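You operate a simulated robot arm through the tools that you are given. There is no shell and no other tool. Be economical: measure what you need, move in short steps, check, and stop when the job is done.

Carry out the task below with a simulated robot arm. There is one attempt and no reset: what you move stays moved.

Task
Free the earth plate, scour it bright and latch it again.
Fine: earth latch off before scouring; pad back; the display ends at GOOD.

It is judged by the outcome, as a careful person would: the job done as asked, and still so three seconds after it is handed in. It fails if anything else is knocked over, pushed out of place, dropped, spilled or broken.

Robot
A 7-joint arm with a two-finger parallel gripper, fixed in place. Base frame: the origin is at the foot of the arm, x ahead of it, y to its left, z up. Units: mm, rad, N and s.
With the tool pointing down near the work surface it reaches from about 320 to 780 mm from the base axis. Its first joint turns from -2.897 to 2.897 rad. Payload 3.91 kg.
The TCP is the grasp point between the finger pads, 30 mm short of the fingertips. In the tool frame z runs along the fingers and y along their closing line. Largest opening 110 mm; finger width 20, thickness 10; the body of the gripper, 48 by 112 mm, starts 55 mm behind the TCP.
Orientation is that of the tool frame in the base frame, as a unit quaternion [x, y, z, w]. With the fingers straight down and closing along the base's y, the tool's x points along the base's -x, its y along +y and its z along -z.

Tools
- The arm moves only by the tool jog_arm. Its argument "motion" is a list of rows, each a list of 7 numbers: the turn, a rotation vector about the base's x, y, z in units of 180 degrees (1.0 is 180 degrees), then the shift along the base's x, y, z in units of 100 mm (1.0 is 100 mm), then the finger opening in mm, from 0 to 110. In form: [[wx, wy, wz, x, y, z, hand], ...]. A call has 1 to 10 rows; each row is the pose to reach, as a shift and turn from the pose commanded when the call began. A call with a number of a shift or a turn outside -1 to 1 is refused whole. Each row takes 0.2 s and may step no farther than 50 mm and 0.15 rad from the row before; otherwise, or with a gripper value out of range, the whole call is refused. Where a pose cannot be reached the arm comes as near as it can. A force on the tool above 50 N (or 10 N above the force at the start of the call, whichever is more), or a blocked arm, ends the call early, and 0.2 s more pass. The fingers move at their own pace (about 153 mm/s each) and stop on an object; they squeeze with about 35 N. The grip force told is the motor's: it shows also when the fingers shut on nothing. Time passes only in rows, and 0.2 s behind the last, so rows that repeat a pose let the fingers close. The reply holds the time, the measured pose of the TCP, the force on the tool along the base axes, the opening and the grip force, in the units named above and with some noise.
- Cameras (640 x 400 px; columns grow to the right, rows downward): "scene" is fixed at [400.8, -500.4, 1357.7]; the picture's right is [0.98, 0.20, 0.00], its down [0.08, -0.37, -0.93] and it looks along [-0.19, 0.91, -0.38] (base axes); focal length 350 px, centre (320, 200). "wrist" rides on the gripper at [77, 7, -114] in the tool frame; the picture's right is [-0.09, 1.00, 0.00], its down [-0.80, -0.07, -0.59] and it looks along [-0.59, -0.05, 0.80] (tool axes); focal length 270 px, centre (320, 200). There is no depth. A picture from a camera that has moved, and an enlarged one, comes with that camera's place and axes in the base frame and with its lens.
- camera(camera): a new picture of that camera. The clock stands still meanwhile.
- slide_trunk(by): slides the trunk up (or, below 0, down) by that many mm; the arm rides with it, the base frame stays. It gives what a move gives, with no picture.
- zoom(camera, box): a new picture of the part [left, top, right, bottom] of that camera's present view, enlarged. The clock stands still meanwhile.
- sign_off(): hands the job in; it is judged then, once.

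Work in short steps. Places have to be worked out from the pictures, the camera data and where the tool is seen: move nearer, look again, correct. Check each grasp and each placing, and mend what went wrong. You have 120 turns and 64 pictures in all, those below and enlarged ones among them. Open the gripper and draw the arm clear of the work before you hand the job in, unless the task says otherwise; then end with one line.

The tools are called after "Emit:" as a command line: name --pt "numbers of a row" for each row, then --argument value for the rest, lists and objects as JSON in quotes. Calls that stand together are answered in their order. jog_arm: Moves the arm, as the interface text tells. Its arguments: {"type":"object","properties":{"motion":{"type":"array","items":{"type":"array","items":{"type":"number"}}}},"required":["motion"]} The other tools are called the same way: slide_trunk (by) slides the trunk up or down; camera (camera) takes a picture; zoom (camera, box) takes an enlarged picture of a part of a camera's view; sign_off () hands the job in.

At the start:

```text
clock: 0.0
position: [170.0, 342.9, 1067.6]
ee_rot: [0.001, 1.0, -0.001, -0.001]
contact_force: [0.2, 0.1, -1.7]
finger_gap: 110.1
grip_force: 0.0
trunk travel left (down, up): [-575.0, 35.0]
```

scene: 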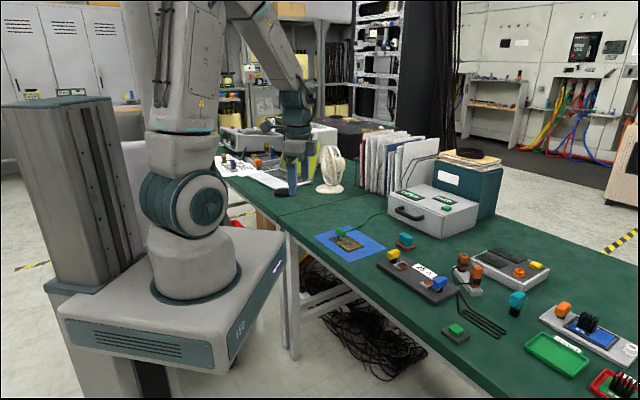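
wrist: 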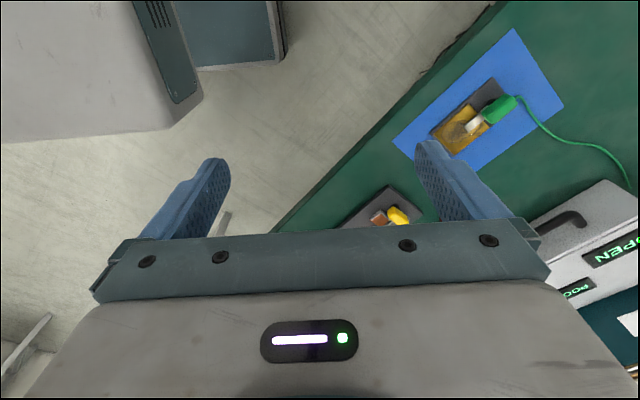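

The scene shows a blue mat with a plate and green cable clamp, and a meter box with displays. I'll zoom in to identify the earth plate, latch, pad and display.

Emit:
zoom --camera "scene" --box '[300, 170, 480, 282]'

Emit:
zoom --camera "scene" --box '[430, 230, 640, 400]'

```text
3.56 times, centred on (390, 226) of scene
camera zoom: at [400.8, -500.4, 1357.7], right [0.98, 0.2, 0.0], down [0.08, -0.37, -0.93], along [-0.19, 0.91, -0.38], focal length 1245 px, centre (71, 108)
```

zoom: 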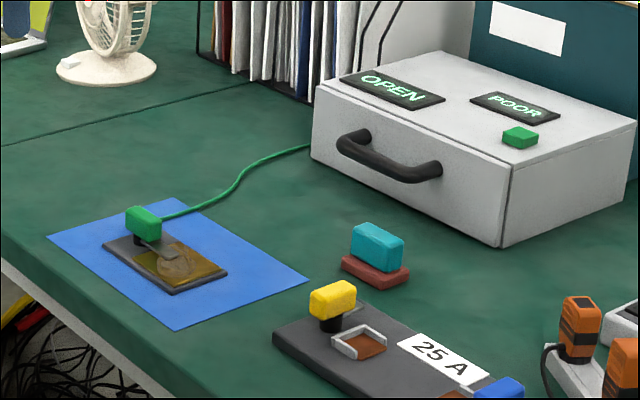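

```text
2.35 times, centred on (535, 315) of scene
camera zoom: at [400.8, -500.4, 1357.7], right [0.98, 0.2, 0.0], down [0.08, -0.37, -0.93], along [-0.19, 0.91, -0.38], focal length 824 px, centre (-186, -71)
```

zoom: 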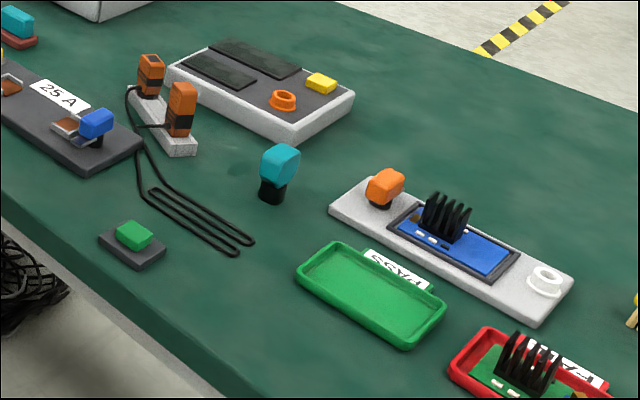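

The earth plate is the tarnished plate on the blue mat under the green-knobbed latch, near (276, 574). The pad is the teal-handled block near (470, 600), and the meter reads OPEN/POOR. I'll move over the mat for a closer look.

Emit:
jog_arm --pt "0 0 0 0 0.4 -0.2 110" --pt "0 0 0 0 0.8 -0.4 110" --pt "0 0 0 0 1.0 -0.7 110" --pt "0 0 0 0 1.0 -1.0 110"

Emit:
jog_arm --pt "0 0 0 0 0.4 -0.1 110" --pt "0 0 0 0 0.8 -0.2 110" --pt "0 0 0 0 1.0 -0.4 110"

Emit:
camera --camera "wrist"

```text
clock: 1.0
position: [170.6, 441.1, 967.1]
ee_rot: [0.0, 1.0, 0.0, 0.001]
contact_force: [0.3, 0.2, -0.5]
finger_gap: 110.1
grip_force: 0.0
trunk travel left (down, up): [-575.0, 35.0]
```

```text
clock: 1.8
position: [171.5, 541.0, 926.1]
ee_rot: [0.0, 1.0, 0.0, 0.0]
contact_force: [-0.8, -0.2, -0.3]
finger_gap: 110.0
grip_force: 0.1
trunk travel left (down, up): [-575.0, 35.0]
```

```text
59 pictures are left
camera wrist: at [94.3, 548.5, 1042.6], right [0.09, 1.0, 0.0], down [0.8, -0.07, 0.59], along [0.59, -0.05, -0.8], focal length 270 px, centre (320, 200)
```

wrist: 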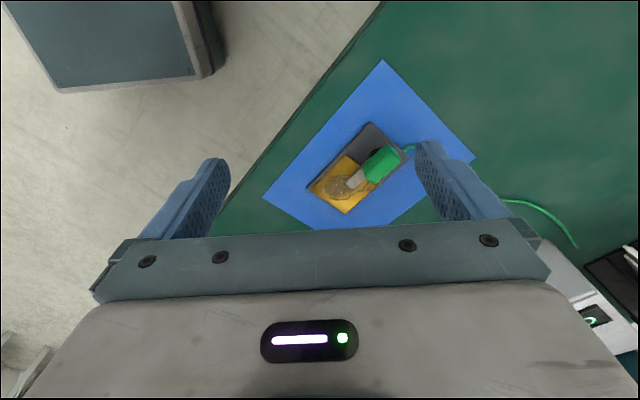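

Emit:
zoom --camera "wrist" --box '[280, 100, 440, 225]'

Emit:
zoom --camera "scene" --box '[320, 210, 420, 272]'

```text
3.20 times, centred on (360, 162) of wrist
camera zoom: at [94.3, 548.5, 1042.6], right [0.09, 1.0, 0.0], down [0.8, -0.07, 0.59], along [0.59, -0.05, -0.8], focal length 865 px, centre (192, 320)
```

zoom: 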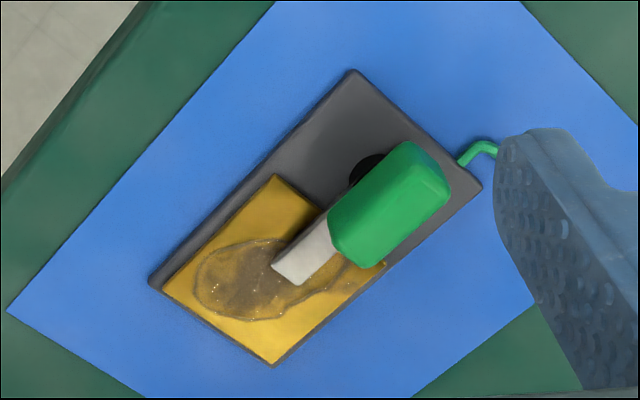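

```text
6.40 times, centred on (370, 241) of scene
camera zoom: at [400.8, -500.4, 1357.7], right [0.98, 0.2, 0.0], down [0.08, -0.37, -0.93], along [-0.19, 0.91, -0.38], focal length 2240 px, centre (0, -62)
```

zoom: 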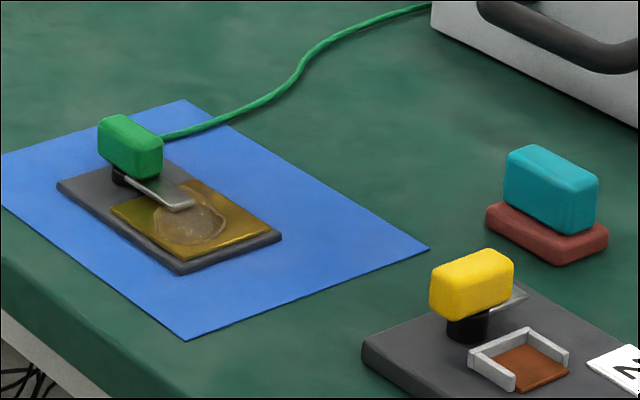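

The latch is a green knob bar on a post, its tongue lying over the plate along about (1,-1). I estimate the knob at (242, 604), top near z 786. I'll turn the gripper -45° so the fingers straddle the bar, and hover to check.

Emit:
jog_arm --pt "0 0 -0.0417 0.12 0.1 0 110" --pt "0 0 -0.0833 0.24 0.2 0 110" --pt "0 0 -0.125 0.36 0.3 -0.1 110" --pt "0 0 -0.1667 0.48 0.4 -0.2 110" --pt "0 0 -0.2083 0.6 0.5 -0.3 110" --pt "0 0 -0.25 0.71 0.62 -0.4 110" --pt "0 0 -0.25 0.71 0.62 -0.4 110"

Emit:
camera --camera "wrist"

```text
clock: 3.4
position: [242.0, 603.4, 887.1]
ee_rot: [0.383, 0.924, 0.0, 0.0]
contact_force: [-0.3, -0.1, 0.3]
finger_gap: 110.0
grip_force: 0.0
trunk travel left (down, up): [-575.0, 35.0]
```

```text
56 pictures are left
camera wrist: at [192.0, 663.1, 1002.8], right [0.77, 0.64, 0.0], down [0.52, -0.62, 0.59], along [0.38, -0.46, -0.8], focal length 270 px, centre (320, 200)
```

wrist: 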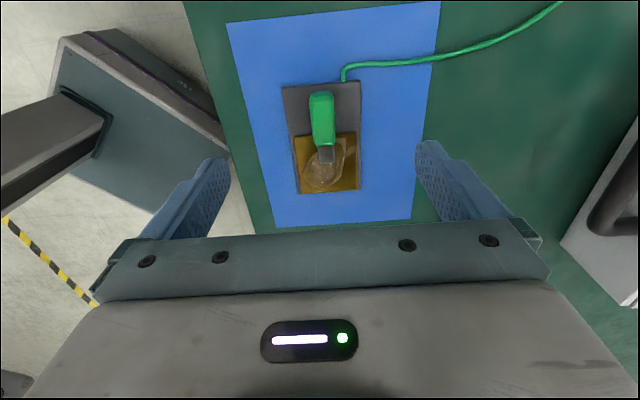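

Knob estimate is refined to about (238, 608), and the 45° alignment matches. I'll descend part way and re-check.

Emit:
jog_arm --pt "0 0 0 -0.03 0.05 -0.3 80" --pt "0 0 0 -0.03 0.05 -0.65 70" --pt "0 0 0 -0.03 0.05 -0.65 70"

Emit:
zoom --camera "wrist" --box '[220, 20, 440, 160]'

Emit:
zoom --camera "scene" --box '[310, 190, 410, 252]'

```text
clock: 4.2
position: [237.1, 607.5, 824.8]
ee_rot: [0.383, 0.924, 0.0, 0.0]
contact_force: [-0.5, -0.3, -0.4]
finger_gap: 69.6
grip_force: 0.1
trunk travel left (down, up): [-575.0, 35.0]
```

```text
2.86 times, centred on (330, 90) of wrist
camera zoom: at [187.8, 667.6, 938.5], right [0.77, 0.64, 0.0], down [0.52, -0.62, 0.59], along [0.38, -0.46, -0.8], focal length 772 px, centre (291, 514)
```

zoom: 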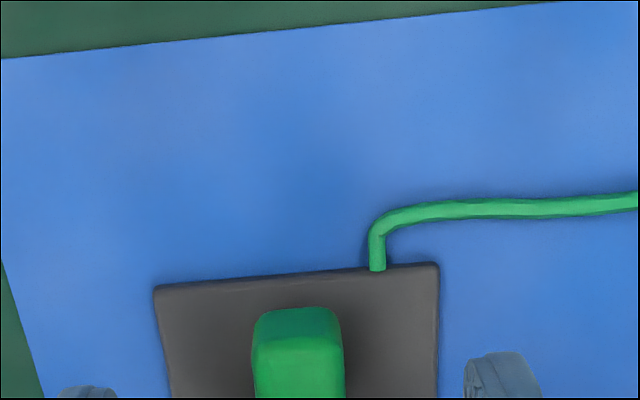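

```text
6.40 times, centred on (360, 221) of scene
camera zoom: at [400.8, -500.4, 1357.7], right [0.98, 0.2, 0.0], down [0.08, -0.37, -0.93], along [-0.19, 0.91, -0.38], focal length 2240 px, centre (64, 66)
```

zoom: 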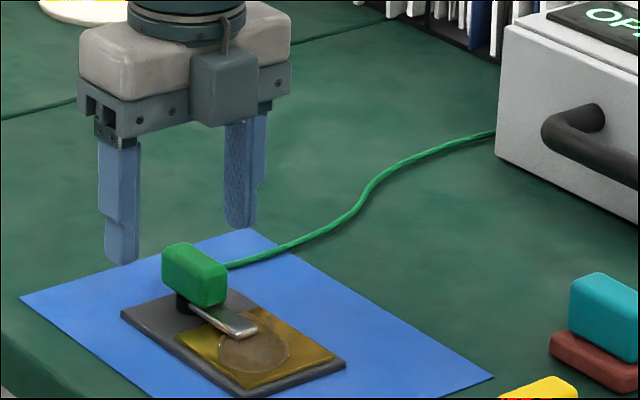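

Fingers straddle the knob well. I'll lower to z≈793 (tips at 763, above the base) and close.

Emit:
jog_arm --pt "0 0 0 0.02 -0.02 -0.2 60" --pt "0 0 0 0.02 -0.02 -0.31 60" --pt "0 0 0 0.02 -0.02 -0.31 10" --pt "0 0 0 0.02 -0.02 -0.31 10" --pt "0 0 0 0.02 -0.02 -0.31 10"

Emit:
zoom --camera "scene" --box '[310, 190, 410, 252]'

```text
clock: 5.4
position: [240.5, 606.6, 791.0]
ee_rot: [0.382, 0.924, 0.0, 0.0]
contact_force: [7.2, 11.3, 1.2]
finger_gap: 19.6
grip_force: 44.9
trunk travel left (down, up): [-575.0, 35.0]
```

```text
6.40 times, centred on (360, 221) of scene
camera zoom: at [400.8, -500.4, 1357.7], right [0.98, 0.2, 0.0], down [0.08, -0.37, -0.93], along [-0.19, 0.91, -0.38], focal length 2240 px, centre (64, 66)
```

zoom: 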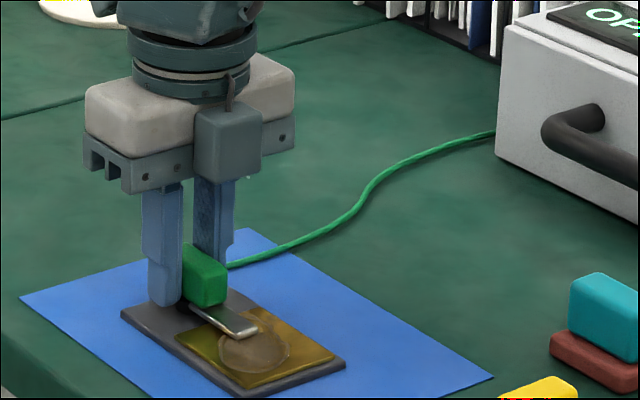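

Gripped at 19.6 mm. I'll try rotating CCW about 20° (the direction of the opened yellow latch) and watch the forces.

Emit:
jog_arm --pt "0 0 0.0 0.01 0.01 0 10" --pt "0 0 0.04 0.01 0.01 0 10" --pt "0 0 0.08 0.01 0.01 0 10" --pt "0 0 0.11 0.01 0.01 0 10"

Emit:
zoom --camera "scene" --box '[310, 190, 410, 252]'

```text
clock: 6.4
position: [239.6, 605.8, 791.6]
ee_rot: [0.217, 0.976, -0.002, -0.001]
contact_force: [-1.7, -7.4, 7.1]
finger_gap: 19.8
grip_force: 45.7
trunk travel left (down, up): [-575.0, 35.0]
```

```text
6.40 times, centred on (360, 221) of scene
camera zoom: at [400.8, -500.4, 1357.7], right [0.98, 0.2, 0.0], down [0.08, -0.37, -0.93], along [-0.19, 0.91, -0.38], focal length 2240 px, centre (64, 66)
```

zoom: 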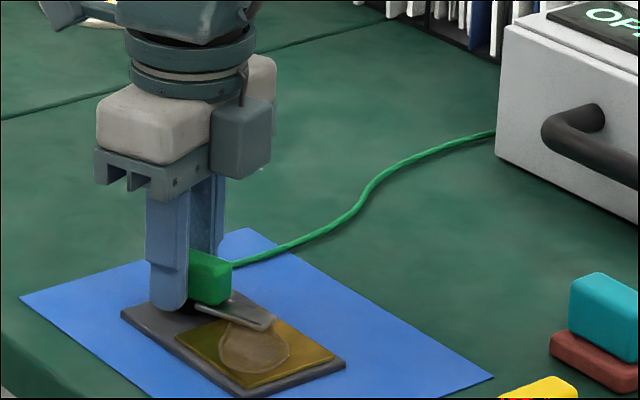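

It turns freely with low force, and the tongue is swinging off. I'll continue toward 90°.

Emit:
jog_arm --pt "0 0 0.04 0 0 0 10" --pt "0 0 0.08 0 0 0 10" --pt "0 0 0.12 0 0 0 10" --pt "0 0 0.16 0 0 0 10" --pt "0 0 0.2 0 0 0 10"

Emit:
zoom --camera "scene" --box '[310, 190, 410, 252]'

```text
clock: 7.6
position: [240.1, 600.9, 792.2]
ee_rot: [-0.096, 0.995, -0.004, -0.001]
contact_force: [-13.8, -41.9, 0.4]
finger_gap: 20.0
grip_force: 45.4
trunk travel left (down, up): [-575.0, 35.0]
```

```text
6.40 times, centred on (360, 221) of scene
camera zoom: at [400.8, -500.4, 1357.7], right [0.98, 0.2, 0.0], down [0.08, -0.37, -0.93], along [-0.19, 0.91, -0.38], focal length 2240 px, centre (64, 66)
```

zoom: 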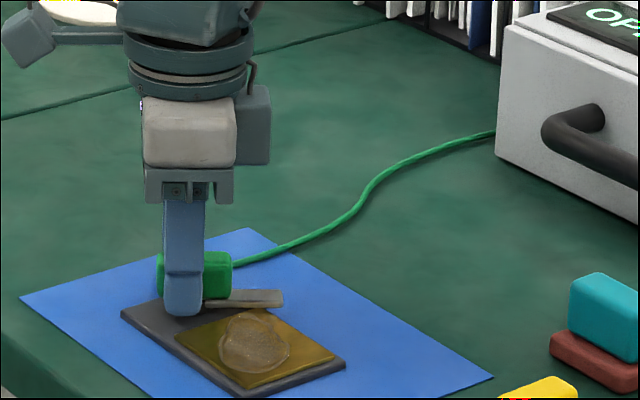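

Side force shows the pivot is about (244.5, 602). I'll shift the grip accordingly while turning the rest of the way to about 90°.

Emit:
jog_arm --pt "0 0 0 0.0 -0.04 0 10" --pt "0 0 0.04 0.0 -0.05 0 10" --pt "0 0 0.08 0.0 -0.06 0 10" --pt "0 0 0.12 0.01 -0.07 0 10" --pt "0 0 0.16 0.01 -0.07 0 10" --pt "0 0 0.185 0.01 -0.07 0 10"

Emit:
zoom --camera "scene" --box '[310, 190, 410, 252]'

```text
clock: 9.0
position: [240.9, 597.5, 791.5]
ee_rot: [-0.376, 0.927, -0.001, -0.001]
contact_force: [-11.1, -23.6, -10.5]
finger_gap: 20.2
grip_force: 45.0
trunk travel left (down, up): [-575.0, 35.0]
```

```text
6.40 times, centred on (360, 221) of scene
camera zoom: at [400.8, -500.4, 1357.7], right [0.98, 0.2, 0.0], down [0.08, -0.37, -0.93], along [-0.19, 0.91, -0.38], focal length 2240 px, centre (64, 66)
```

zoom: 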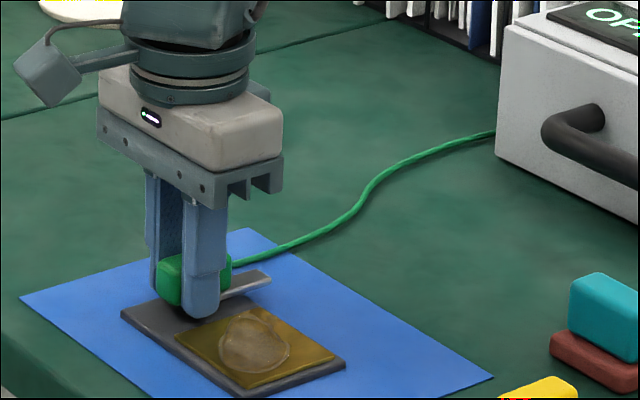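

Latch is fully off the plate. I'll release, rise, and look at it and the meter.

Emit:
jog_arm --pt "0 0 0 0 -0.01 0 60" --pt "0 0 0 0 -0.01 0 60" --pt "0 0 0 0 0 0.4 60" --pt "0 0 0 0 0 0.9 60"

Emit:
zoom --camera "scene" --box '[320, 170, 490, 276]'

```text
clock: 10.0
position: [241.6, 601.8, 883.5]
ee_rot: [-0.376, 0.927, 0.0, 0.0]
contact_force: [-0.8, -0.6, 0.1]
finger_gap: 60.1
grip_force: 0.1
trunk travel left (down, up): [-575.0, 35.0]
```

```text
3.76 times, centred on (405, 223) of scene
camera zoom: at [400.8, -500.4, 1357.7], right [0.98, 0.2, 0.0], down [0.08, -0.37, -0.93], along [-0.19, 0.91, -0.38], focal length 1318 px, centre (0, 113)
```

zoom: 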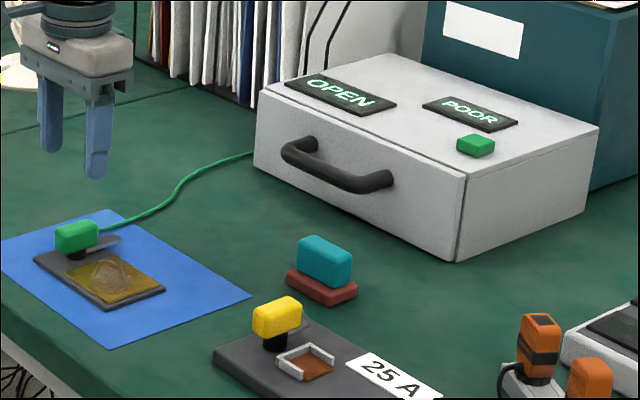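

Latch stays open. Next I'll go and look at the teal-handled pad near (472, 597), returning to yaw 0 on the way.

Emit:
jog_arm --pt "0 0 -0.04 0.1 0 0.1 110" --pt "0 0 -0.08 0.3 0 0.2 110" --pt "0 0 -0.12 0.5 0 0.2 110" --pt "0 0 -0.16 0.7 0 0.2 110" --pt "0 0 -0.2 0.9 -0.1 0.2 110" --pt "0 0 -0.24 1.0 -0.1 0.2 110" --pt "0 0 -0.245 1.0 -0.1 0.2 110"

Emit:
camera --camera "wrist"

```text
clock: 11.6
position: [341.7, 590.0, 901.3]
ee_rot: [0.001, 1.0, 0.0, 0.0]
contact_force: [-0.2, -0.1, 0.2]
finger_gap: 109.9
grip_force: 0.0
trunk travel left (down, up): [-575.0, 35.0]
```

```text
48 pictures are left
camera wrist: at [264.5, 597.2, 1016.4], right [0.09, 1.0, 0.0], down [0.8, -0.07, 0.59], along [0.59, -0.05, -0.8], focal length 270 px, centre (320, 200)
```

wrist: 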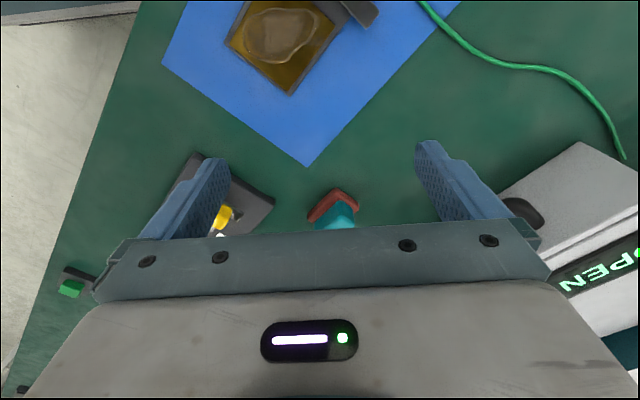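

Pad is partly hidden by the gripper; I'll move 70 mm further in x.

Emit:
jog_arm --pt "0 0 0 0.4 0 0.0 110" --pt "0 0 0 0.75 0 0.0 110" --pt "0 0 0 0.75 0 0.0 110"

Emit:
zoom --camera "wrist" --box '[220, 60, 440, 200]'

```text
clock: 12.4
position: [416.4, 592.4, 901.2]
ee_rot: [-0.001, 1.0, 0.0, 0.0]
contact_force: [-0.1, 0.1, -0.8]
finger_gap: 110.4
grip_force: 0.1
trunk travel left (down, up): [-575.0, 35.0]
```

```text
2.86 times, centred on (330, 130) of wrist
camera zoom: at [339.9, 597.8, 1016.0], right [0.09, 1.0, 0.0], down [0.8, -0.07, 0.59], along [0.59, -0.05, -0.8], focal length 772 px, centre (291, 400)
```

zoom: 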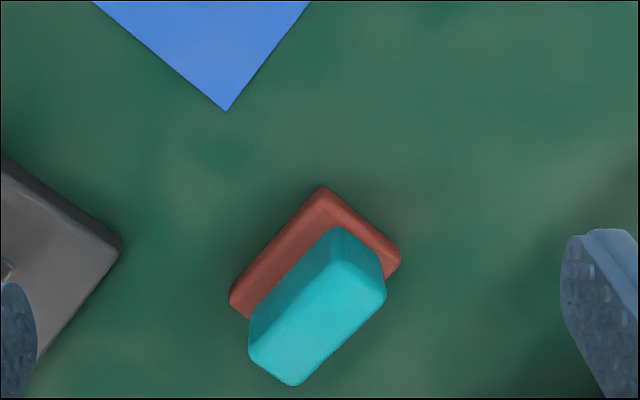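

Pad centre is about (472, 595.5), long axis along (1,-1), handle top near z 793. I'll go over it at yaw -45° and check.

Emit:
jog_arm --pt "0 0 -0.04 0.1 0 0 80" --pt "0 0 -0.08 0.2 0 0 70" --pt "0 0 -0.12 0.3 0 -0.1 70" --pt "0 0 -0.16 0.4 0.0 -0.2 70" --pt "0 0 -0.2 0.5 0.03 -0.3 70" --pt "0 0 -0.24 0.56 0.03 -0.4 70" --pt "0 0 -0.25 0.56 0.03 -0.5 70" --pt "0 0 -0.25 0.56 0.03 -0.6 70"

Emit:
camera --camera "wrist"

Emit:
zoom --camera "scene" --box '[350, 190, 450, 252]'

```text
clock: 14.2
position: [473.6, 594.3, 842.4]
ee_rot: [0.383, 0.924, 0.0, 0.0]
contact_force: [-0.7, 0.6, 0.1]
finger_gap: 70.0
grip_force: 0.1
trunk travel left (down, up): [-575.0, 35.0]
```

```text
46 pictures are left
camera wrist: at [423.2, 653.1, 957.7], right [0.77, 0.64, 0.0], down [0.52, -0.62, 0.59], along [0.38, -0.46, -0.8], focal length 270 px, centre (320, 200)
```

wrist: 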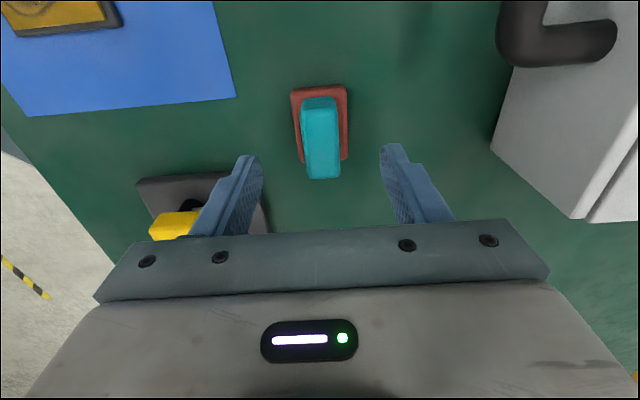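

```text
6.40 times, centred on (400, 221) of scene
camera zoom: at [400.8, -500.4, 1357.7], right [0.98, 0.2, 0.0], down [0.08, -0.37, -0.93], along [-0.19, 0.91, -0.38], focal length 2240 px, centre (-192, 66)
```

zoom: 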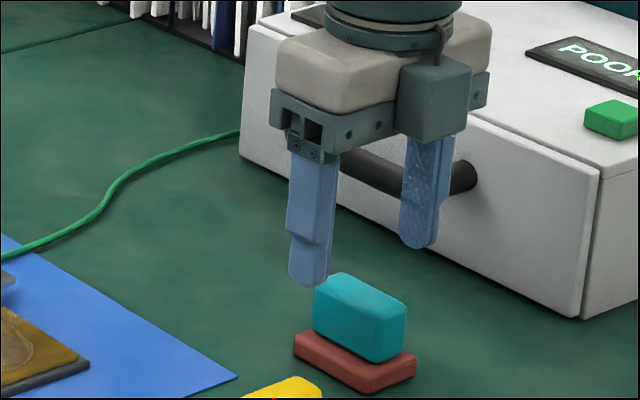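

Lateral alignment is good; I'll shift 2 mm back along the handle, descend to z≈797 and close.

Emit:
jog_arm --pt "0 0 0 -0.02 0.02 -0.25 60" --pt "0 0 0 -0.02 0.02 -0.45 60" --pt "0 0 0 -0.02 0.02 -0.45 10" --pt "0 0 0 -0.02 0.02 -0.45 10" --pt "0 0 0 -0.02 0.02 -0.45 10"

Emit:
zoom --camera "scene" --box '[350, 190, 450, 252]'

```text
clock: 15.4
position: [471.2, 594.9, 796.3]
ee_rot: [0.383, 0.924, 0.0, 0.0]
contact_force: [0.4, -0.1, 2.8]
finger_gap: 23.4
grip_force: 34.9
trunk travel left (down, up): [-575.0, 35.0]
```

```text
6.40 times, centred on (400, 221) of scene
camera zoom: at [400.8, -500.4, 1357.7], right [0.98, 0.2, 0.0], down [0.08, -0.37, -0.93], along [-0.19, 0.91, -0.38], focal length 2240 px, centre (-192, 66)
```

zoom: 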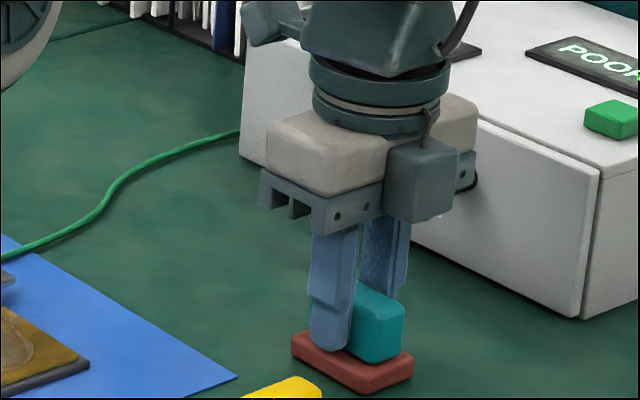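

Gripped (23.4 mm). Set-down pose noted: (471, 595, 796). Lifting straight up.

Emit:
jog_arm --pt "0 0 0 0 0 0.2 10" --pt "0 0 0 0 0 0.5 10" --pt "0 0 0 0 0 0.7 10"

Emit:
zoom --camera "scene" --box '[320, 170, 480, 270]'

```text
clock: 16.2
position: [473.9, 600.2, 866.0]
ee_rot: [0.383, 0.924, -0.001, 0.0]
contact_force: [0.0, -0.8, -0.6]
finger_gap: 23.1
grip_force: 34.6
out of reach, approached as far as the arm can: row 3
trunk travel left (down, up): [-575.0, 35.0]
```

```text
4.00 times, centred on (400, 220) of scene
camera zoom: at [400.8, -500.4, 1357.7], right [0.98, 0.2, 0.0], down [0.08, -0.37, -0.93], along [-0.19, 0.91, -0.38], focal length 1400 px, centre (0, 120)
```

zoom: 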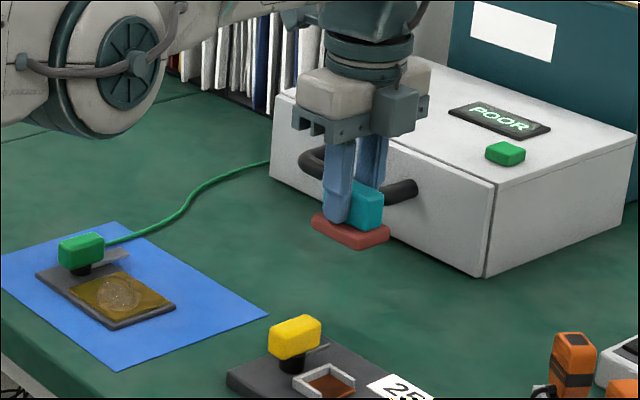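

Pad is held firmly. I'll carry it toward the plate centre, about (283, 564.5).

Emit:
jog_arm --pt "0 0 0 -0.4 -0.08 0 10" --pt "0 0 0 -0.8 -0.16 0 10" --pt "0 0 0 -1.0 -0.2 0 10"

Emit:
jog_arm --pt "0 0 0 -0.4 -0.08 0 10" --pt "0 0 0 -0.8 -0.14 -0.1 10" --pt "0 0 0 -0.9 -0.14 -0.2 10" --pt "0 0 0 -0.9 -0.14 -0.2 10"

Emit:
camera --camera "wrist"

Emit:
zoom --camera "scene" --box '[310, 190, 410, 252]'

```text
clock: 17.0
position: [406.4, 641.3, 858.5]
ee_rot: [0.382, 0.924, -0.001, 0.001]
contact_force: [0.7, -0.2, -0.4]
finger_gap: 22.9
grip_force: 35.0
out of reach, approached as far as the arm can: row 1, 2, 3
trunk travel left (down, up): [-575.0, 35.0]
```

```text
clock: 18.0
position: [338.3, 670.9, 837.9]
ee_rot: [0.383, 0.924, -0.001, -0.001]
contact_force: [0.6, 0.0, 0.1]
finger_gap: 23.2
grip_force: 35.0
out of reach, approached as far as the arm can: row 1, 2, 3, 4
trunk travel left (down, up): [-575.0, 35.0]
```

```text
42 pictures are left
camera wrist: at [289.1, 729.7, 953.2], right [0.77, 0.64, 0.0], down [0.52, -0.62, 0.6], along [0.38, -0.46, -0.8], focal length 270 px, centre (320, 200)
```

wrist: 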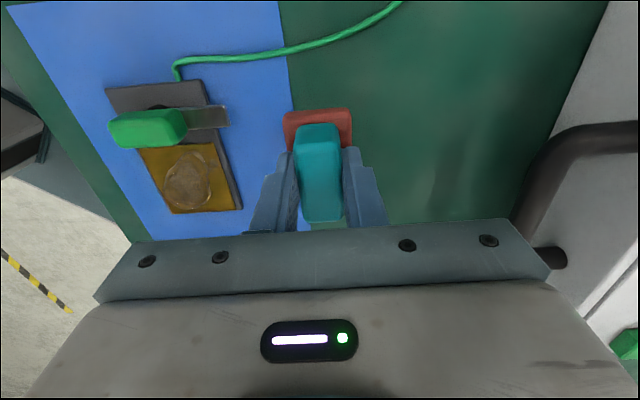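

```text
6.40 times, centred on (360, 221) of scene
camera zoom: at [400.8, -500.4, 1357.7], right [0.98, 0.2, 0.0], down [0.08, -0.37, -0.93], along [-0.19, 0.91, -0.38], focal length 2240 px, centre (64, 66)
```

zoom: 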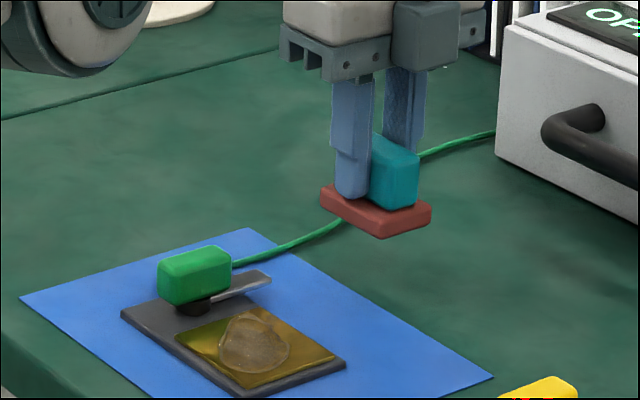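

The arm slid along its reach boundary instead of following. The pad is safe at (338, 671, 838). I'll try a small move radially inward.

Emit:
jog_arm --pt "0 0 0 -0.1 -0.2 0 10" --pt "0 0 0 -0.2 -0.4 0 10"

```text
clock: 18.6
position: [336.0, 670.0, 835.4]
ee_rot: [0.383, 0.924, -0.001, 0.0]
contact_force: [-0.1, 0.0, -0.5]
finger_gap: 22.9
grip_force: 35.1
out of reach, approached as far as the arm can: row 1, 2
trunk travel left (down, up): [-575.0, 35.0]
```

Still stuck; I'll look at the whole arm's configuration.

Emit:
camera --camera "scene"

```text
40 pictures are left
```

scene: 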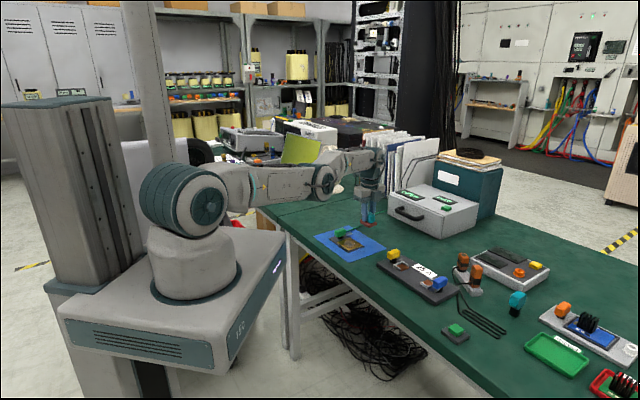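

The elbow appears nearly straight. I'll zoom on the arm to understand the joint geometry.

Emit:
zoom --camera "scene" --box '[130, 110, 420, 290]'

```text
2.21 times, centred on (275, 200) of scene
camera zoom: at [400.8, -500.4, 1357.7], right [0.98, 0.2, 0.0], down [0.08, -0.37, -0.93], along [-0.19, 0.91, -0.38], focal length 772 px, centre (419, 200)
```

zoom: 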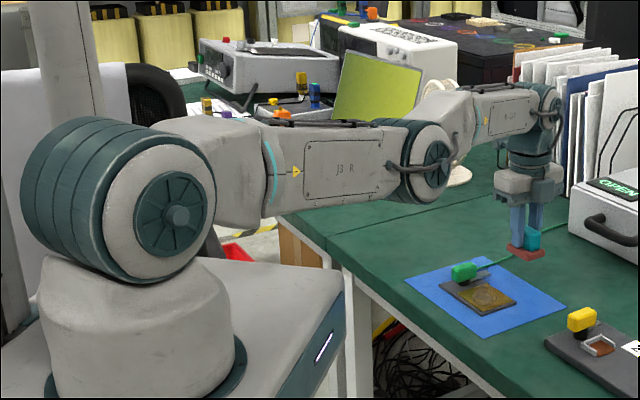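

The elbow has hyperextended past its straight line into the wrong branch, so inward moves hit its limit. I'll stretch slightly outward through the singularity (free space there), then pull inward.

Emit:
jog_arm --pt "0 0 0 0.1 0.2 0.1 10" --pt "0 0 0 0.2 0.4 0.1 10" --pt "0 0 0 0.25 0.5 0.1 10"

Emit:
jog_arm --pt "0 0 0 -0.05 -0.1 0 10" --pt "0 0 0 -0.15 -0.3 0 10" --pt "0 0 0 -0.25 -0.5 0 10" --pt "0 0 0 -0.3 -0.65 0 10"

```text
clock: 19.4
position: [338.9, 673.6, 843.1]
ee_rot: [0.383, 0.924, 0.0, 0.0]
contact_force: [0.4, -0.2, -0.8]
finger_gap: 23.1
grip_force: 35.4
out of reach, approached as far as the arm can: row 1, 2, 3
trunk travel left (down, up): [-575.0, 35.0]
```

```text
clock: 20.4
position: [338.4, 670.7, 841.9]
ee_rot: [0.382, 0.924, -0.001, -0.001]
contact_force: [-0.2, 0.1, 0.1]
finger_gap: 23.3
grip_force: 35.1
out of reach, approached as far as the arm can: row 1, 2, 3, 4
trunk travel left (down, up): [-575.0, 35.0]
```

Radius is nearly locked, as at a straight-elbow singularity. I'll command a longer sustained inward pull so the solver can escape it.

Emit:
jog_arm --pt "0 0 0 -0.15 -0.3 0 10" --pt "0 0 0 -0.3 -0.6 0 10" --pt "0 0 0 -0.45 -0.9 0 10" --pt "0 0 0 -0.5 -1.0 0 10" --pt "0 0 0 -0.5 -1.0 0.0 10" --pt "0 0 0 -0.5 -1.0 0.0 10"

```text
clock: 21.8
position: [332.5, 672.4, 827.7]
ee_rot: [0.383, 0.924, 0.0, -0.001]
contact_force: [-0.3, 0.0, 0.1]
finger_gap: 23.0
grip_force: 34.5
out of reach, approached as far as the arm can: row 1, 2, 3, 4, 5, 6
trunk travel left (down, up): [-575.0, 35.0]
```

Still pinned. I'll test small outward steps to see which side of the singularity the elbow is on.

Emit:
jog_arm --pt "0 0 0 0.02 0.04 0 10" --pt "0 0 0 0.04 0.08 0 10" --pt "0 0 0 0.06 0.12 0 10"

```text
clock: 22.6
position: [332.4, 674.5, 828.2]
ee_rot: [0.382, 0.924, 0.001, 0.0]
contact_force: [-0.1, 0.6, -0.1]
finger_gap: 23.0
grip_force: 34.9
out of reach, approached as far as the arm can: row 2, 3
trunk travel left (down, up): [-575.0, 35.0]
```

Working it out: the shoulder pitch is at its limit with the elbow slightly below the shoulder–wrist line. Pushing downward at that limit forces the elbow to fold the right way; I'll raise the trunk 35 mm to get room, then lower.

Emit:
slide_trunk --by 34

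Emit:
jog_arm --pt "0 0 0 -0.03 -0.06 -0.2 10" --pt "0 0 0 -0.05 -0.1 -0.35 10"

```text
clock: 23.4
position: [332.3, 675.2, 862.3]
ee_rot: [0.381, 0.924, 0.0, 0.001]
contact_force: [0.4, 0.2, -0.1]
finger_gap: 23.5
grip_force: 34.8
trunk travel left (down, up): [-609.0, 1.0]
```

```text
clock: 24.0
position: [328.3, 667.0, 827.3]
ee_rot: [0.383, 0.924, 0.0, 0.0]
contact_force: [-0.7, 0.5, -0.4]
finger_gap: 23.2
grip_force: 35.4
trunk travel left (down, up): [-609.0, 1.0]
```

Reachable with no warning this time. Continue slightly down and inward.

Emit:
jog_arm --pt "0 0 0 -0.03 -0.06 -0.08 10" --pt "0 0 0 -0.07 -0.14 -0.1 10" --pt "0 0 0 -0.12 -0.24 -0.1 10"

```text
clock: 24.8
position: [324.7, 665.8, 812.3]
ee_rot: [0.382, 0.924, -0.001, 0.0]
contact_force: [0.8, -0.5, -0.3]
finger_gap: 23.5
grip_force: 35.0
out of reach, approached as far as the arm can: row 1, 2, 3
trunk travel left (down, up): [-609.0, 1.0]
```

On the limit curve but getting closer to straight; lower a bit more (pad bottom stays ≥4 mm above the table), then test inward.

Emit:
jog_arm --pt "0 0 0 -0.01 -0.02 -0.06 10" --pt "0 0 0 -0.02 -0.04 -0.11 10" --pt "0 0 0 -0.08 -0.16 -0.11 10"

```text
clock: 25.6
position: [323.9, 663.1, 798.7]
ee_rot: [0.381, 0.924, 0.0, 0.0]
contact_force: [0.7, -1.1, 0.4]
finger_gap: 23.3
grip_force: 34.4
out of reach, approached as far as the arm can: row 3
trunk travel left (down, up): [-609.0, 1.0]
```

Slope of the limit curve shows the arm almost exactly straight now. Tilting the tool sideways (about the radial axis) lowers the wrist further without lowering the pad, so I'll tilt ~40° while raising slightly, then pull inward.

Emit:
jog_arm --pt "0 0 0 0 0 0.05 10" --pt "0.018 0.037 0 0 0 0.1 10" --pt "0.036 0.074 0 0 0 0.14 10" --pt "0.054 0.111 0 0 0 0.15 10" --pt "0.072 0.148 0 0 0 0.16 10" --pt "0.09 0.18 0 0 0 0.16 10" --pt "0.1 0.205 0 0 0 0.16 10"

Emit:
zoom --camera "scene" --box '[130, 110, 420, 290]'

```text
clock: 27.2
position: [318.6, 654.2, 818.4]
ee_rot: [0.358, 0.865, 0.022, -0.351]
contact_force: [-0.4, 0.4, -0.4]
finger_gap: 23.1
grip_force: 34.8
out of reach, approached as far as the arm can: row 2, 3, 7
trunk travel left (down, up): [-609.0, 1.0]
```

```text
2.21 times, centred on (275, 200) of scene
camera zoom: at [400.8, -500.4, 1357.7], right [0.98, 0.2, 0.0], down [0.08, -0.37, -0.93], along [-0.19, 0.91, -0.38], focal length 772 px, centre (419, 200)
```

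zoom: 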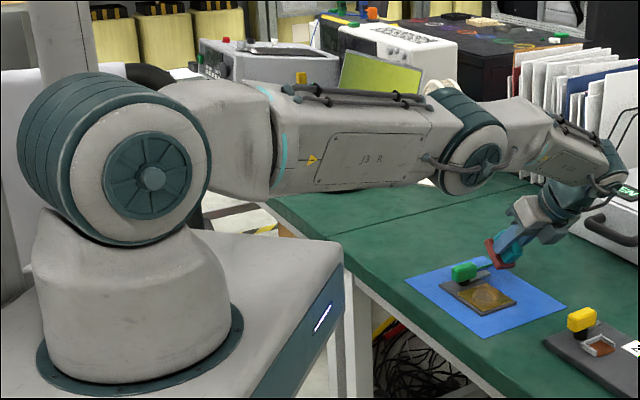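

The elbow is now above the shoulder–wrist line — folded the right way. Pull inward (staying tilted), and up a little.

Emit:
jog_arm --pt "0 0 0 -0.05 -0.1 0 10" --pt "0 0 0 -0.15 -0.25 0.05 10" --pt "0 0 0 -0.2 -0.4 0.1 10"

```text
clock: 28.0
position: [302.2, 611.4, 827.0]
ee_rot: [0.359, 0.865, 0.023, -0.35]
contact_force: [12.0, 0.3, 1.0]
finger_gap: 23.4
grip_force: 35.4
trunk travel left (down, up): [-609.0, 1.0]
```

Free inward motion, but a 12 N side force — the tilted pad likely touched the latch knob. Raise straight up at once and look.

Emit:
jog_arm --pt "0 0 0 0.08 0 0.1 10" --pt "0 0 0 0.1 0 0.4 10"

Emit:
zoom --camera "scene" --box '[310, 180, 430, 255]'

```text
clock: 28.6
position: [309.0, 612.4, 866.5]
ee_rot: [0.359, 0.865, 0.021, -0.35]
contact_force: [-1.2, 0.1, -0.2]
finger_gap: 23.3
grip_force: 35.0
trunk travel left (down, up): [-609.0, 1.0]
```

```text
5.33 times, centred on (370, 218) of scene
camera zoom: at [400.8, -500.4, 1357.7], right [0.98, 0.2, 0.0], down [0.08, -0.37, -0.93], along [-0.19, 0.91, -0.38], focal length 1867 px, centre (53, 107)
```

zoom: 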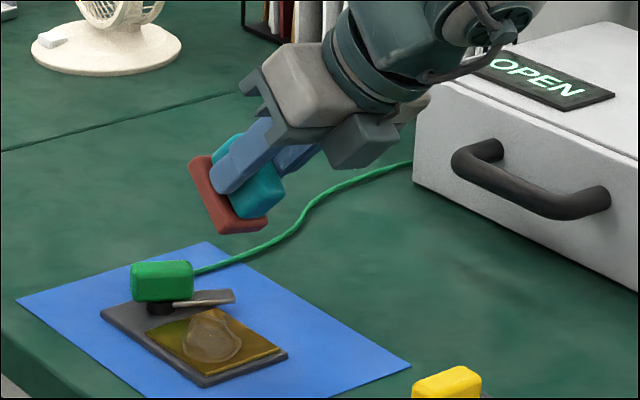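

The base and mat didn't move, but the latch got nudged back somewhat; I'll re-open it later. Now untilt the tool here in the clear.

Emit:
jog_arm --pt "-0.018 -0.037 0 0 0 0 10" --pt "-0.036 -0.074 0 -0.05 -0.1 0 10" --pt "-0.054 -0.111 0 -0.1 -0.2 0 10" --pt "-0.072 -0.148 0 -0.1 -0.3 0 10" --pt "-0.09 -0.18 0 -0.1 -0.3 0 10" --pt "-0.1 -0.205 0 -0.1 -0.3 0 10"

Emit:
zoom --camera "scene" --box '[130, 110, 420, 290]'

Emit:
zoom --camera "wrist" --box '[200, 0, 440, 150]'

```text
clock: 30.0
position: [298.3, 585.3, 867.0]
ee_rot: [0.382, 0.924, -0.001, 0.0]
contact_force: [-0.1, -0.2, -0.6]
finger_gap: 23.0
grip_force: 35.0
trunk travel left (down, up): [-609.0, 1.0]
```

```text
2.21 times, centred on (275, 200) of scene
camera zoom: at [400.8, -500.4, 1357.7], right [0.98, 0.2, 0.0], down [0.08, -0.37, -0.93], along [-0.19, 0.91, -0.38], focal length 772 px, centre (419, 200)
```

zoom: 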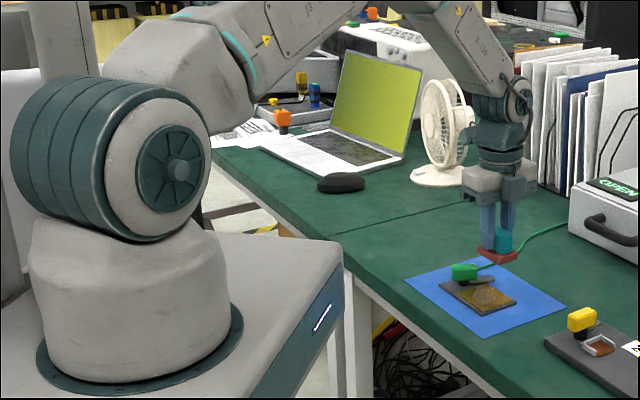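

```text
2.67 times, centred on (320, 75) of wrist
camera zoom: at [248.2, 643.6, 983.2], right [0.77, 0.64, 0.0], down [0.52, -0.62, 0.6], along [0.38, -0.46, -0.8], focal length 721 px, centre (320, 533)
```

zoom: 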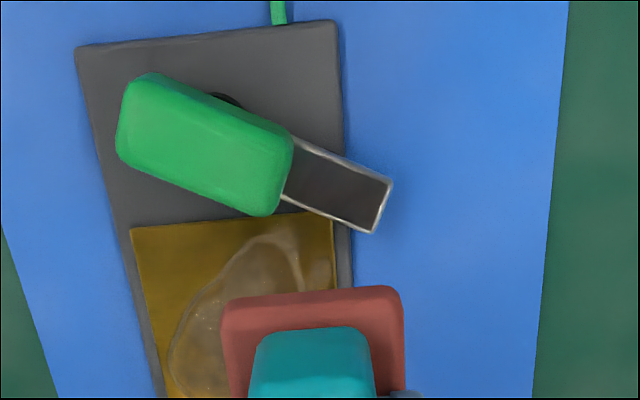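

Arm is healthy again (elbow up). The latch sits ~65° open, so before touching the plate I'll use the pad's rear edge, held just above the plate, to push the knob/tongue square again. First position at a point just in front of it and lower to z≈813.

Emit:
jog_arm --pt "0 0 0 0.04 -0.08 -0.15 10" --pt "0 0 0 0.04 -0.08 -0.35 10" --pt "0 0 0 0.04 -0.08 -0.5 10" --pt "0 0 0 0.04 -0.08 -0.54 10"

Emit:
zoom --camera "scene" --box '[310, 190, 410, 252]'

Emit:
zoom --camera "wrist" --box '[200, 0, 440, 150]'

```text
clock: 31.0
position: [302.3, 576.2, 812.5]
ee_rot: [0.382, 0.924, 0.0, 0.0]
contact_force: [-0.5, 0.2, -0.3]
finger_gap: 23.4
grip_force: 34.2
trunk travel left (down, up): [-609.0, 1.0]
```

```text
6.40 times, centred on (360, 221) of scene
camera zoom: at [400.8, -500.4, 1357.7], right [0.98, 0.2, 0.0], down [0.08, -0.37, -0.93], along [-0.19, 0.91, -0.38], focal length 2240 px, centre (64, 66)
```

zoom: 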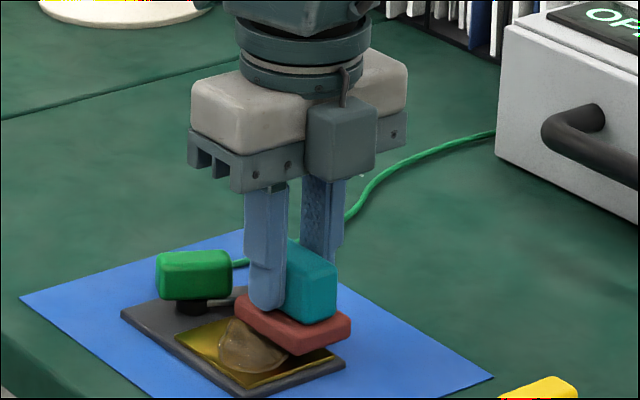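

```text
2.67 times, centred on (320, 75) of wrist
camera zoom: at [252.9, 635.1, 928.0], right [0.77, 0.64, 0.0], down [0.52, -0.62, 0.59], along [0.38, -0.46, -0.8], focal length 721 px, centre (320, 533)
```

zoom: 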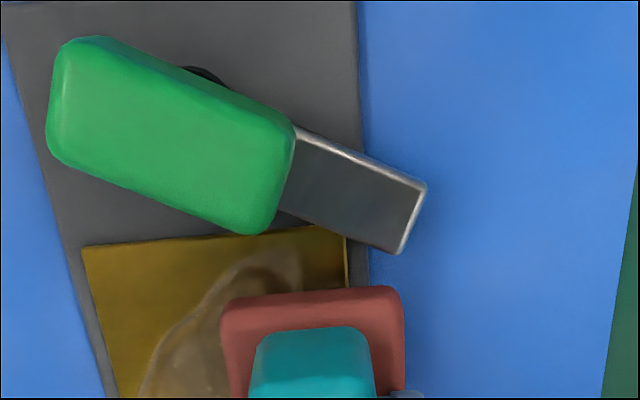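

Pad hovers just above the plate in front of the tongue. Push rearward ~19 mm in steps.

Emit:
jog_arm --pt "0 0 0 -0.04 0.04 -0.02 10" --pt "0 0 0 -0.08 0.08 -0.02 10" --pt "0 0 0 -0.11 0.11 -0.02 10" --pt "0 0 0 -0.135 0.135 -0.02 10"

Emit:
zoom --camera "wrist" --box '[200, 0, 440, 150]'

```text
clock: 32.0
position: [288.9, 589.3, 811.2]
ee_rot: [0.382, 0.924, 0.0, 0.0]
contact_force: [0.7, -0.4, -0.9]
finger_gap: 23.4
grip_force: 35.2
trunk travel left (down, up): [-609.0, 1.0]
```

```text
2.67 times, centred on (320, 75) of wrist
camera zoom: at [239.5, 648.9, 926.4], right [0.77, 0.64, 0.0], down [0.52, -0.62, 0.59], along [0.38, -0.46, -0.8], focal length 721 px, centre (320, 533)
```

zoom: 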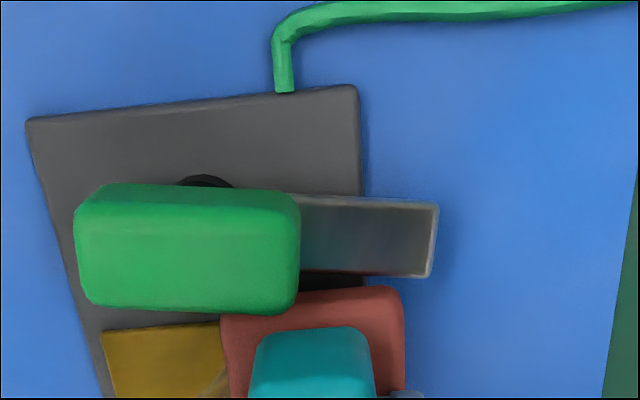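

Latch is square open again. Back off and move to the plate centre, then lower gently to contact.

Emit:
jog_arm --pt "0 0 0 0.1 -0.1 0.02 10" --pt "0 0 0 0.02 -0.2 0.02 10" --pt "0 0 0 -0.04 -0.26 0.02 10" --pt "0 0 0 -0.04 -0.26 -0.01 10" --pt "0 0 0 -0.04 -0.26 -0.03 10" --pt "0 0 0 -0.04 -0.26 -0.05 10"

Emit:
zoom --camera "scene" --box '[310, 190, 410, 252]'

```text
clock: 33.4
position: [285.0, 564.4, 806.9]
ee_rot: [0.382, 0.924, 0.0, 0.0]
contact_force: [-0.3, 0.6, -0.5]
finger_gap: 23.3
grip_force: 35.4
trunk travel left (down, up): [-609.0, 1.0]
```

```text
6.40 times, centred on (360, 221) of scene
camera zoom: at [400.8, -500.4, 1357.7], right [0.98, 0.2, 0.0], down [0.08, -0.37, -0.93], along [-0.19, 0.91, -0.38], focal length 2240 px, centre (64, 66)
```

zoom: 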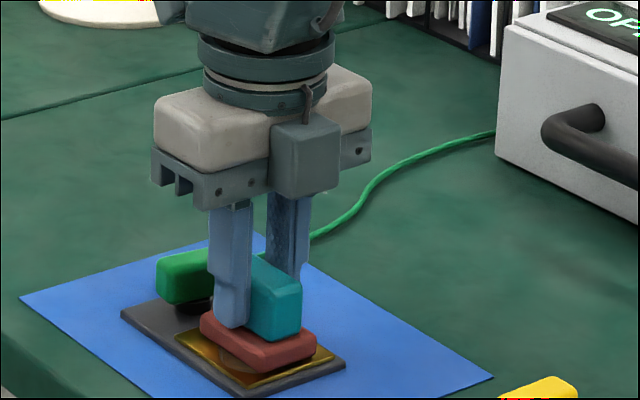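

Not touching yet at 807. Continue lowering in 2 mm steps until contact.

Emit:
jog_arm --pt "0 0 0 0 0 -0.02 10" --pt "0 0 0 0 0 -0.03 10"

Emit:
jog_arm --pt "0 0 0 0 0 -0.01 10" --pt "0 0 0 0 0 -0.02 10"

```text
clock: 34.0
position: [285.3, 563.7, 806.1]
ee_rot: [0.381, 0.924, 0.004, -0.001]
contact_force: [0.0, -3.4, 22.6]
finger_gap: 23.4
grip_force: 34.7
trunk travel left (down, up): [-609.0, 1.0]
```

```text
clock: 34.6
position: [285.5, 565.1, 806.1]
ee_rot: [0.383, 0.924, 0.005, 0.0]
contact_force: [1.9, 0.1, 41.1]
finger_gap: 23.4
grip_force: 35.2
trunk travel left (down, up): [-609.0, 1.0]
```

Contact at z≈806 with 41 N; ease off to ~20 N and stroke across the plate.

Emit:
jog_arm --pt "0 0 0 0 0 0.02 10" --pt "0 0 0 0.07 0.07 0.02 10" --pt "0 0 0 0 0 0.02 10" --pt "0 0 0 -0.07 -0.07 0.02 10" --pt "0 0 0 0 0 0.02 10" --pt "0 0 0 0.07 -0.07 0.02 10" --pt "0 0 0 0 0 0.02 10" --pt "0 0 0 -0.06 0.06 0.02 10" --pt "0 0 0 0 0 0.02 10"

Emit:
zoom --camera "scene" --box '[310, 190, 410, 252]'

```text
clock: 36.6
position: [284.8, 563.8, 805.5]
ee_rot: [0.382, 0.924, 0.003, 0.002]
contact_force: [5.0, -6.1, 29.7]
finger_gap: 23.0
grip_force: 34.8
trunk travel left (down, up): [-609.0, 1.0]
```

```text
6.40 times, centred on (360, 221) of scene
camera zoom: at [400.8, -500.4, 1357.7], right [0.98, 0.2, 0.0], down [0.08, -0.37, -0.93], along [-0.19, 0.91, -0.38], focal length 2240 px, centre (64, 66)
```

zoom: 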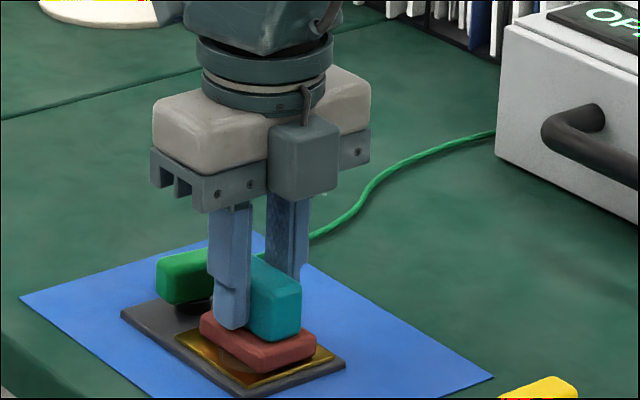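

Strokes work with no base movement. Do a second pass covering the corners, then lift to inspect.

Emit:
jog_arm --pt "0 0 0 0.11 0.03 0 10" --pt "0 0 0 0.0 0.12 0 10" --pt "0 0 0 -0.06 0.04 0 10" --pt "0 0 0 -0.12 -0.03 0 10" --pt "0 0 0 -0.03 -0.11 0 10" --pt "0 0 0 0.08 -0.08 0 10" --pt "0 0 0 0.1 0.02 0 10" --pt "0 0 0 0 0 0 10" --pt "0 0 0 -0.09 -0.05 0 10" --pt "0 0 0 0.07 0.09 0 10"

Emit:
jog_arm --pt "0 0 0 -0.08 -0.08 0 10" --pt "0 0 0 -0.14 -0.15 0 10" --pt "0 0 0 -0.07 -0.08 0 10" --pt "0 0 0 0 0 0 10" --pt "0 0 0 -0.07 -0.08 0 10" --pt "0 0 0 -0.14 -0.15 0.0 10" --pt "0 0 0 -0.07 -0.08 0 10" --pt "0 0 0 0.08 -0.22 0.15 10" --pt "0 0 0 0.2 -0.38 0.4 10" --pt "0 0 0 0.38 -0.55 0.5 10"

Emit:
zoom --camera "scene" --box '[310, 190, 450, 278]'

```text
clock: 38.8
position: [286.0, 572.0, 805.6]
ee_rot: [0.381, 0.925, -0.001, -0.002]
contact_force: [-13.7, -5.2, 28.2]
finger_gap: 23.1
grip_force: 34.7
trunk travel left (down, up): [-609.0, 1.0]
```

```text
clock: 41.0
position: [330.4, 515.0, 852.9]
ee_rot: [0.383, 0.924, 0.0, -0.001]
contact_force: [-0.3, -0.6, 0.6]
finger_gap: 23.1
grip_force: 35.0
trunk travel left (down, up): [-609.0, 1.0]
```

```text
4.55 times, centred on (380, 234) of scene
camera zoom: at [400.8, -500.4, 1357.7], right [0.98, 0.2, 0.0], down [0.08, -0.37, -0.93], along [-0.19, 0.91, -0.38], focal length 1591 px, centre (47, 46)
```

zoom: 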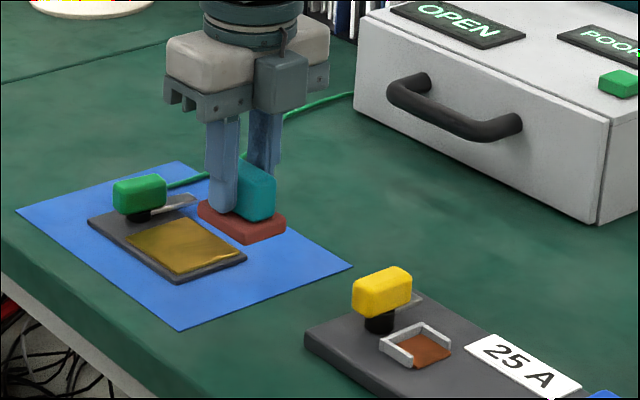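

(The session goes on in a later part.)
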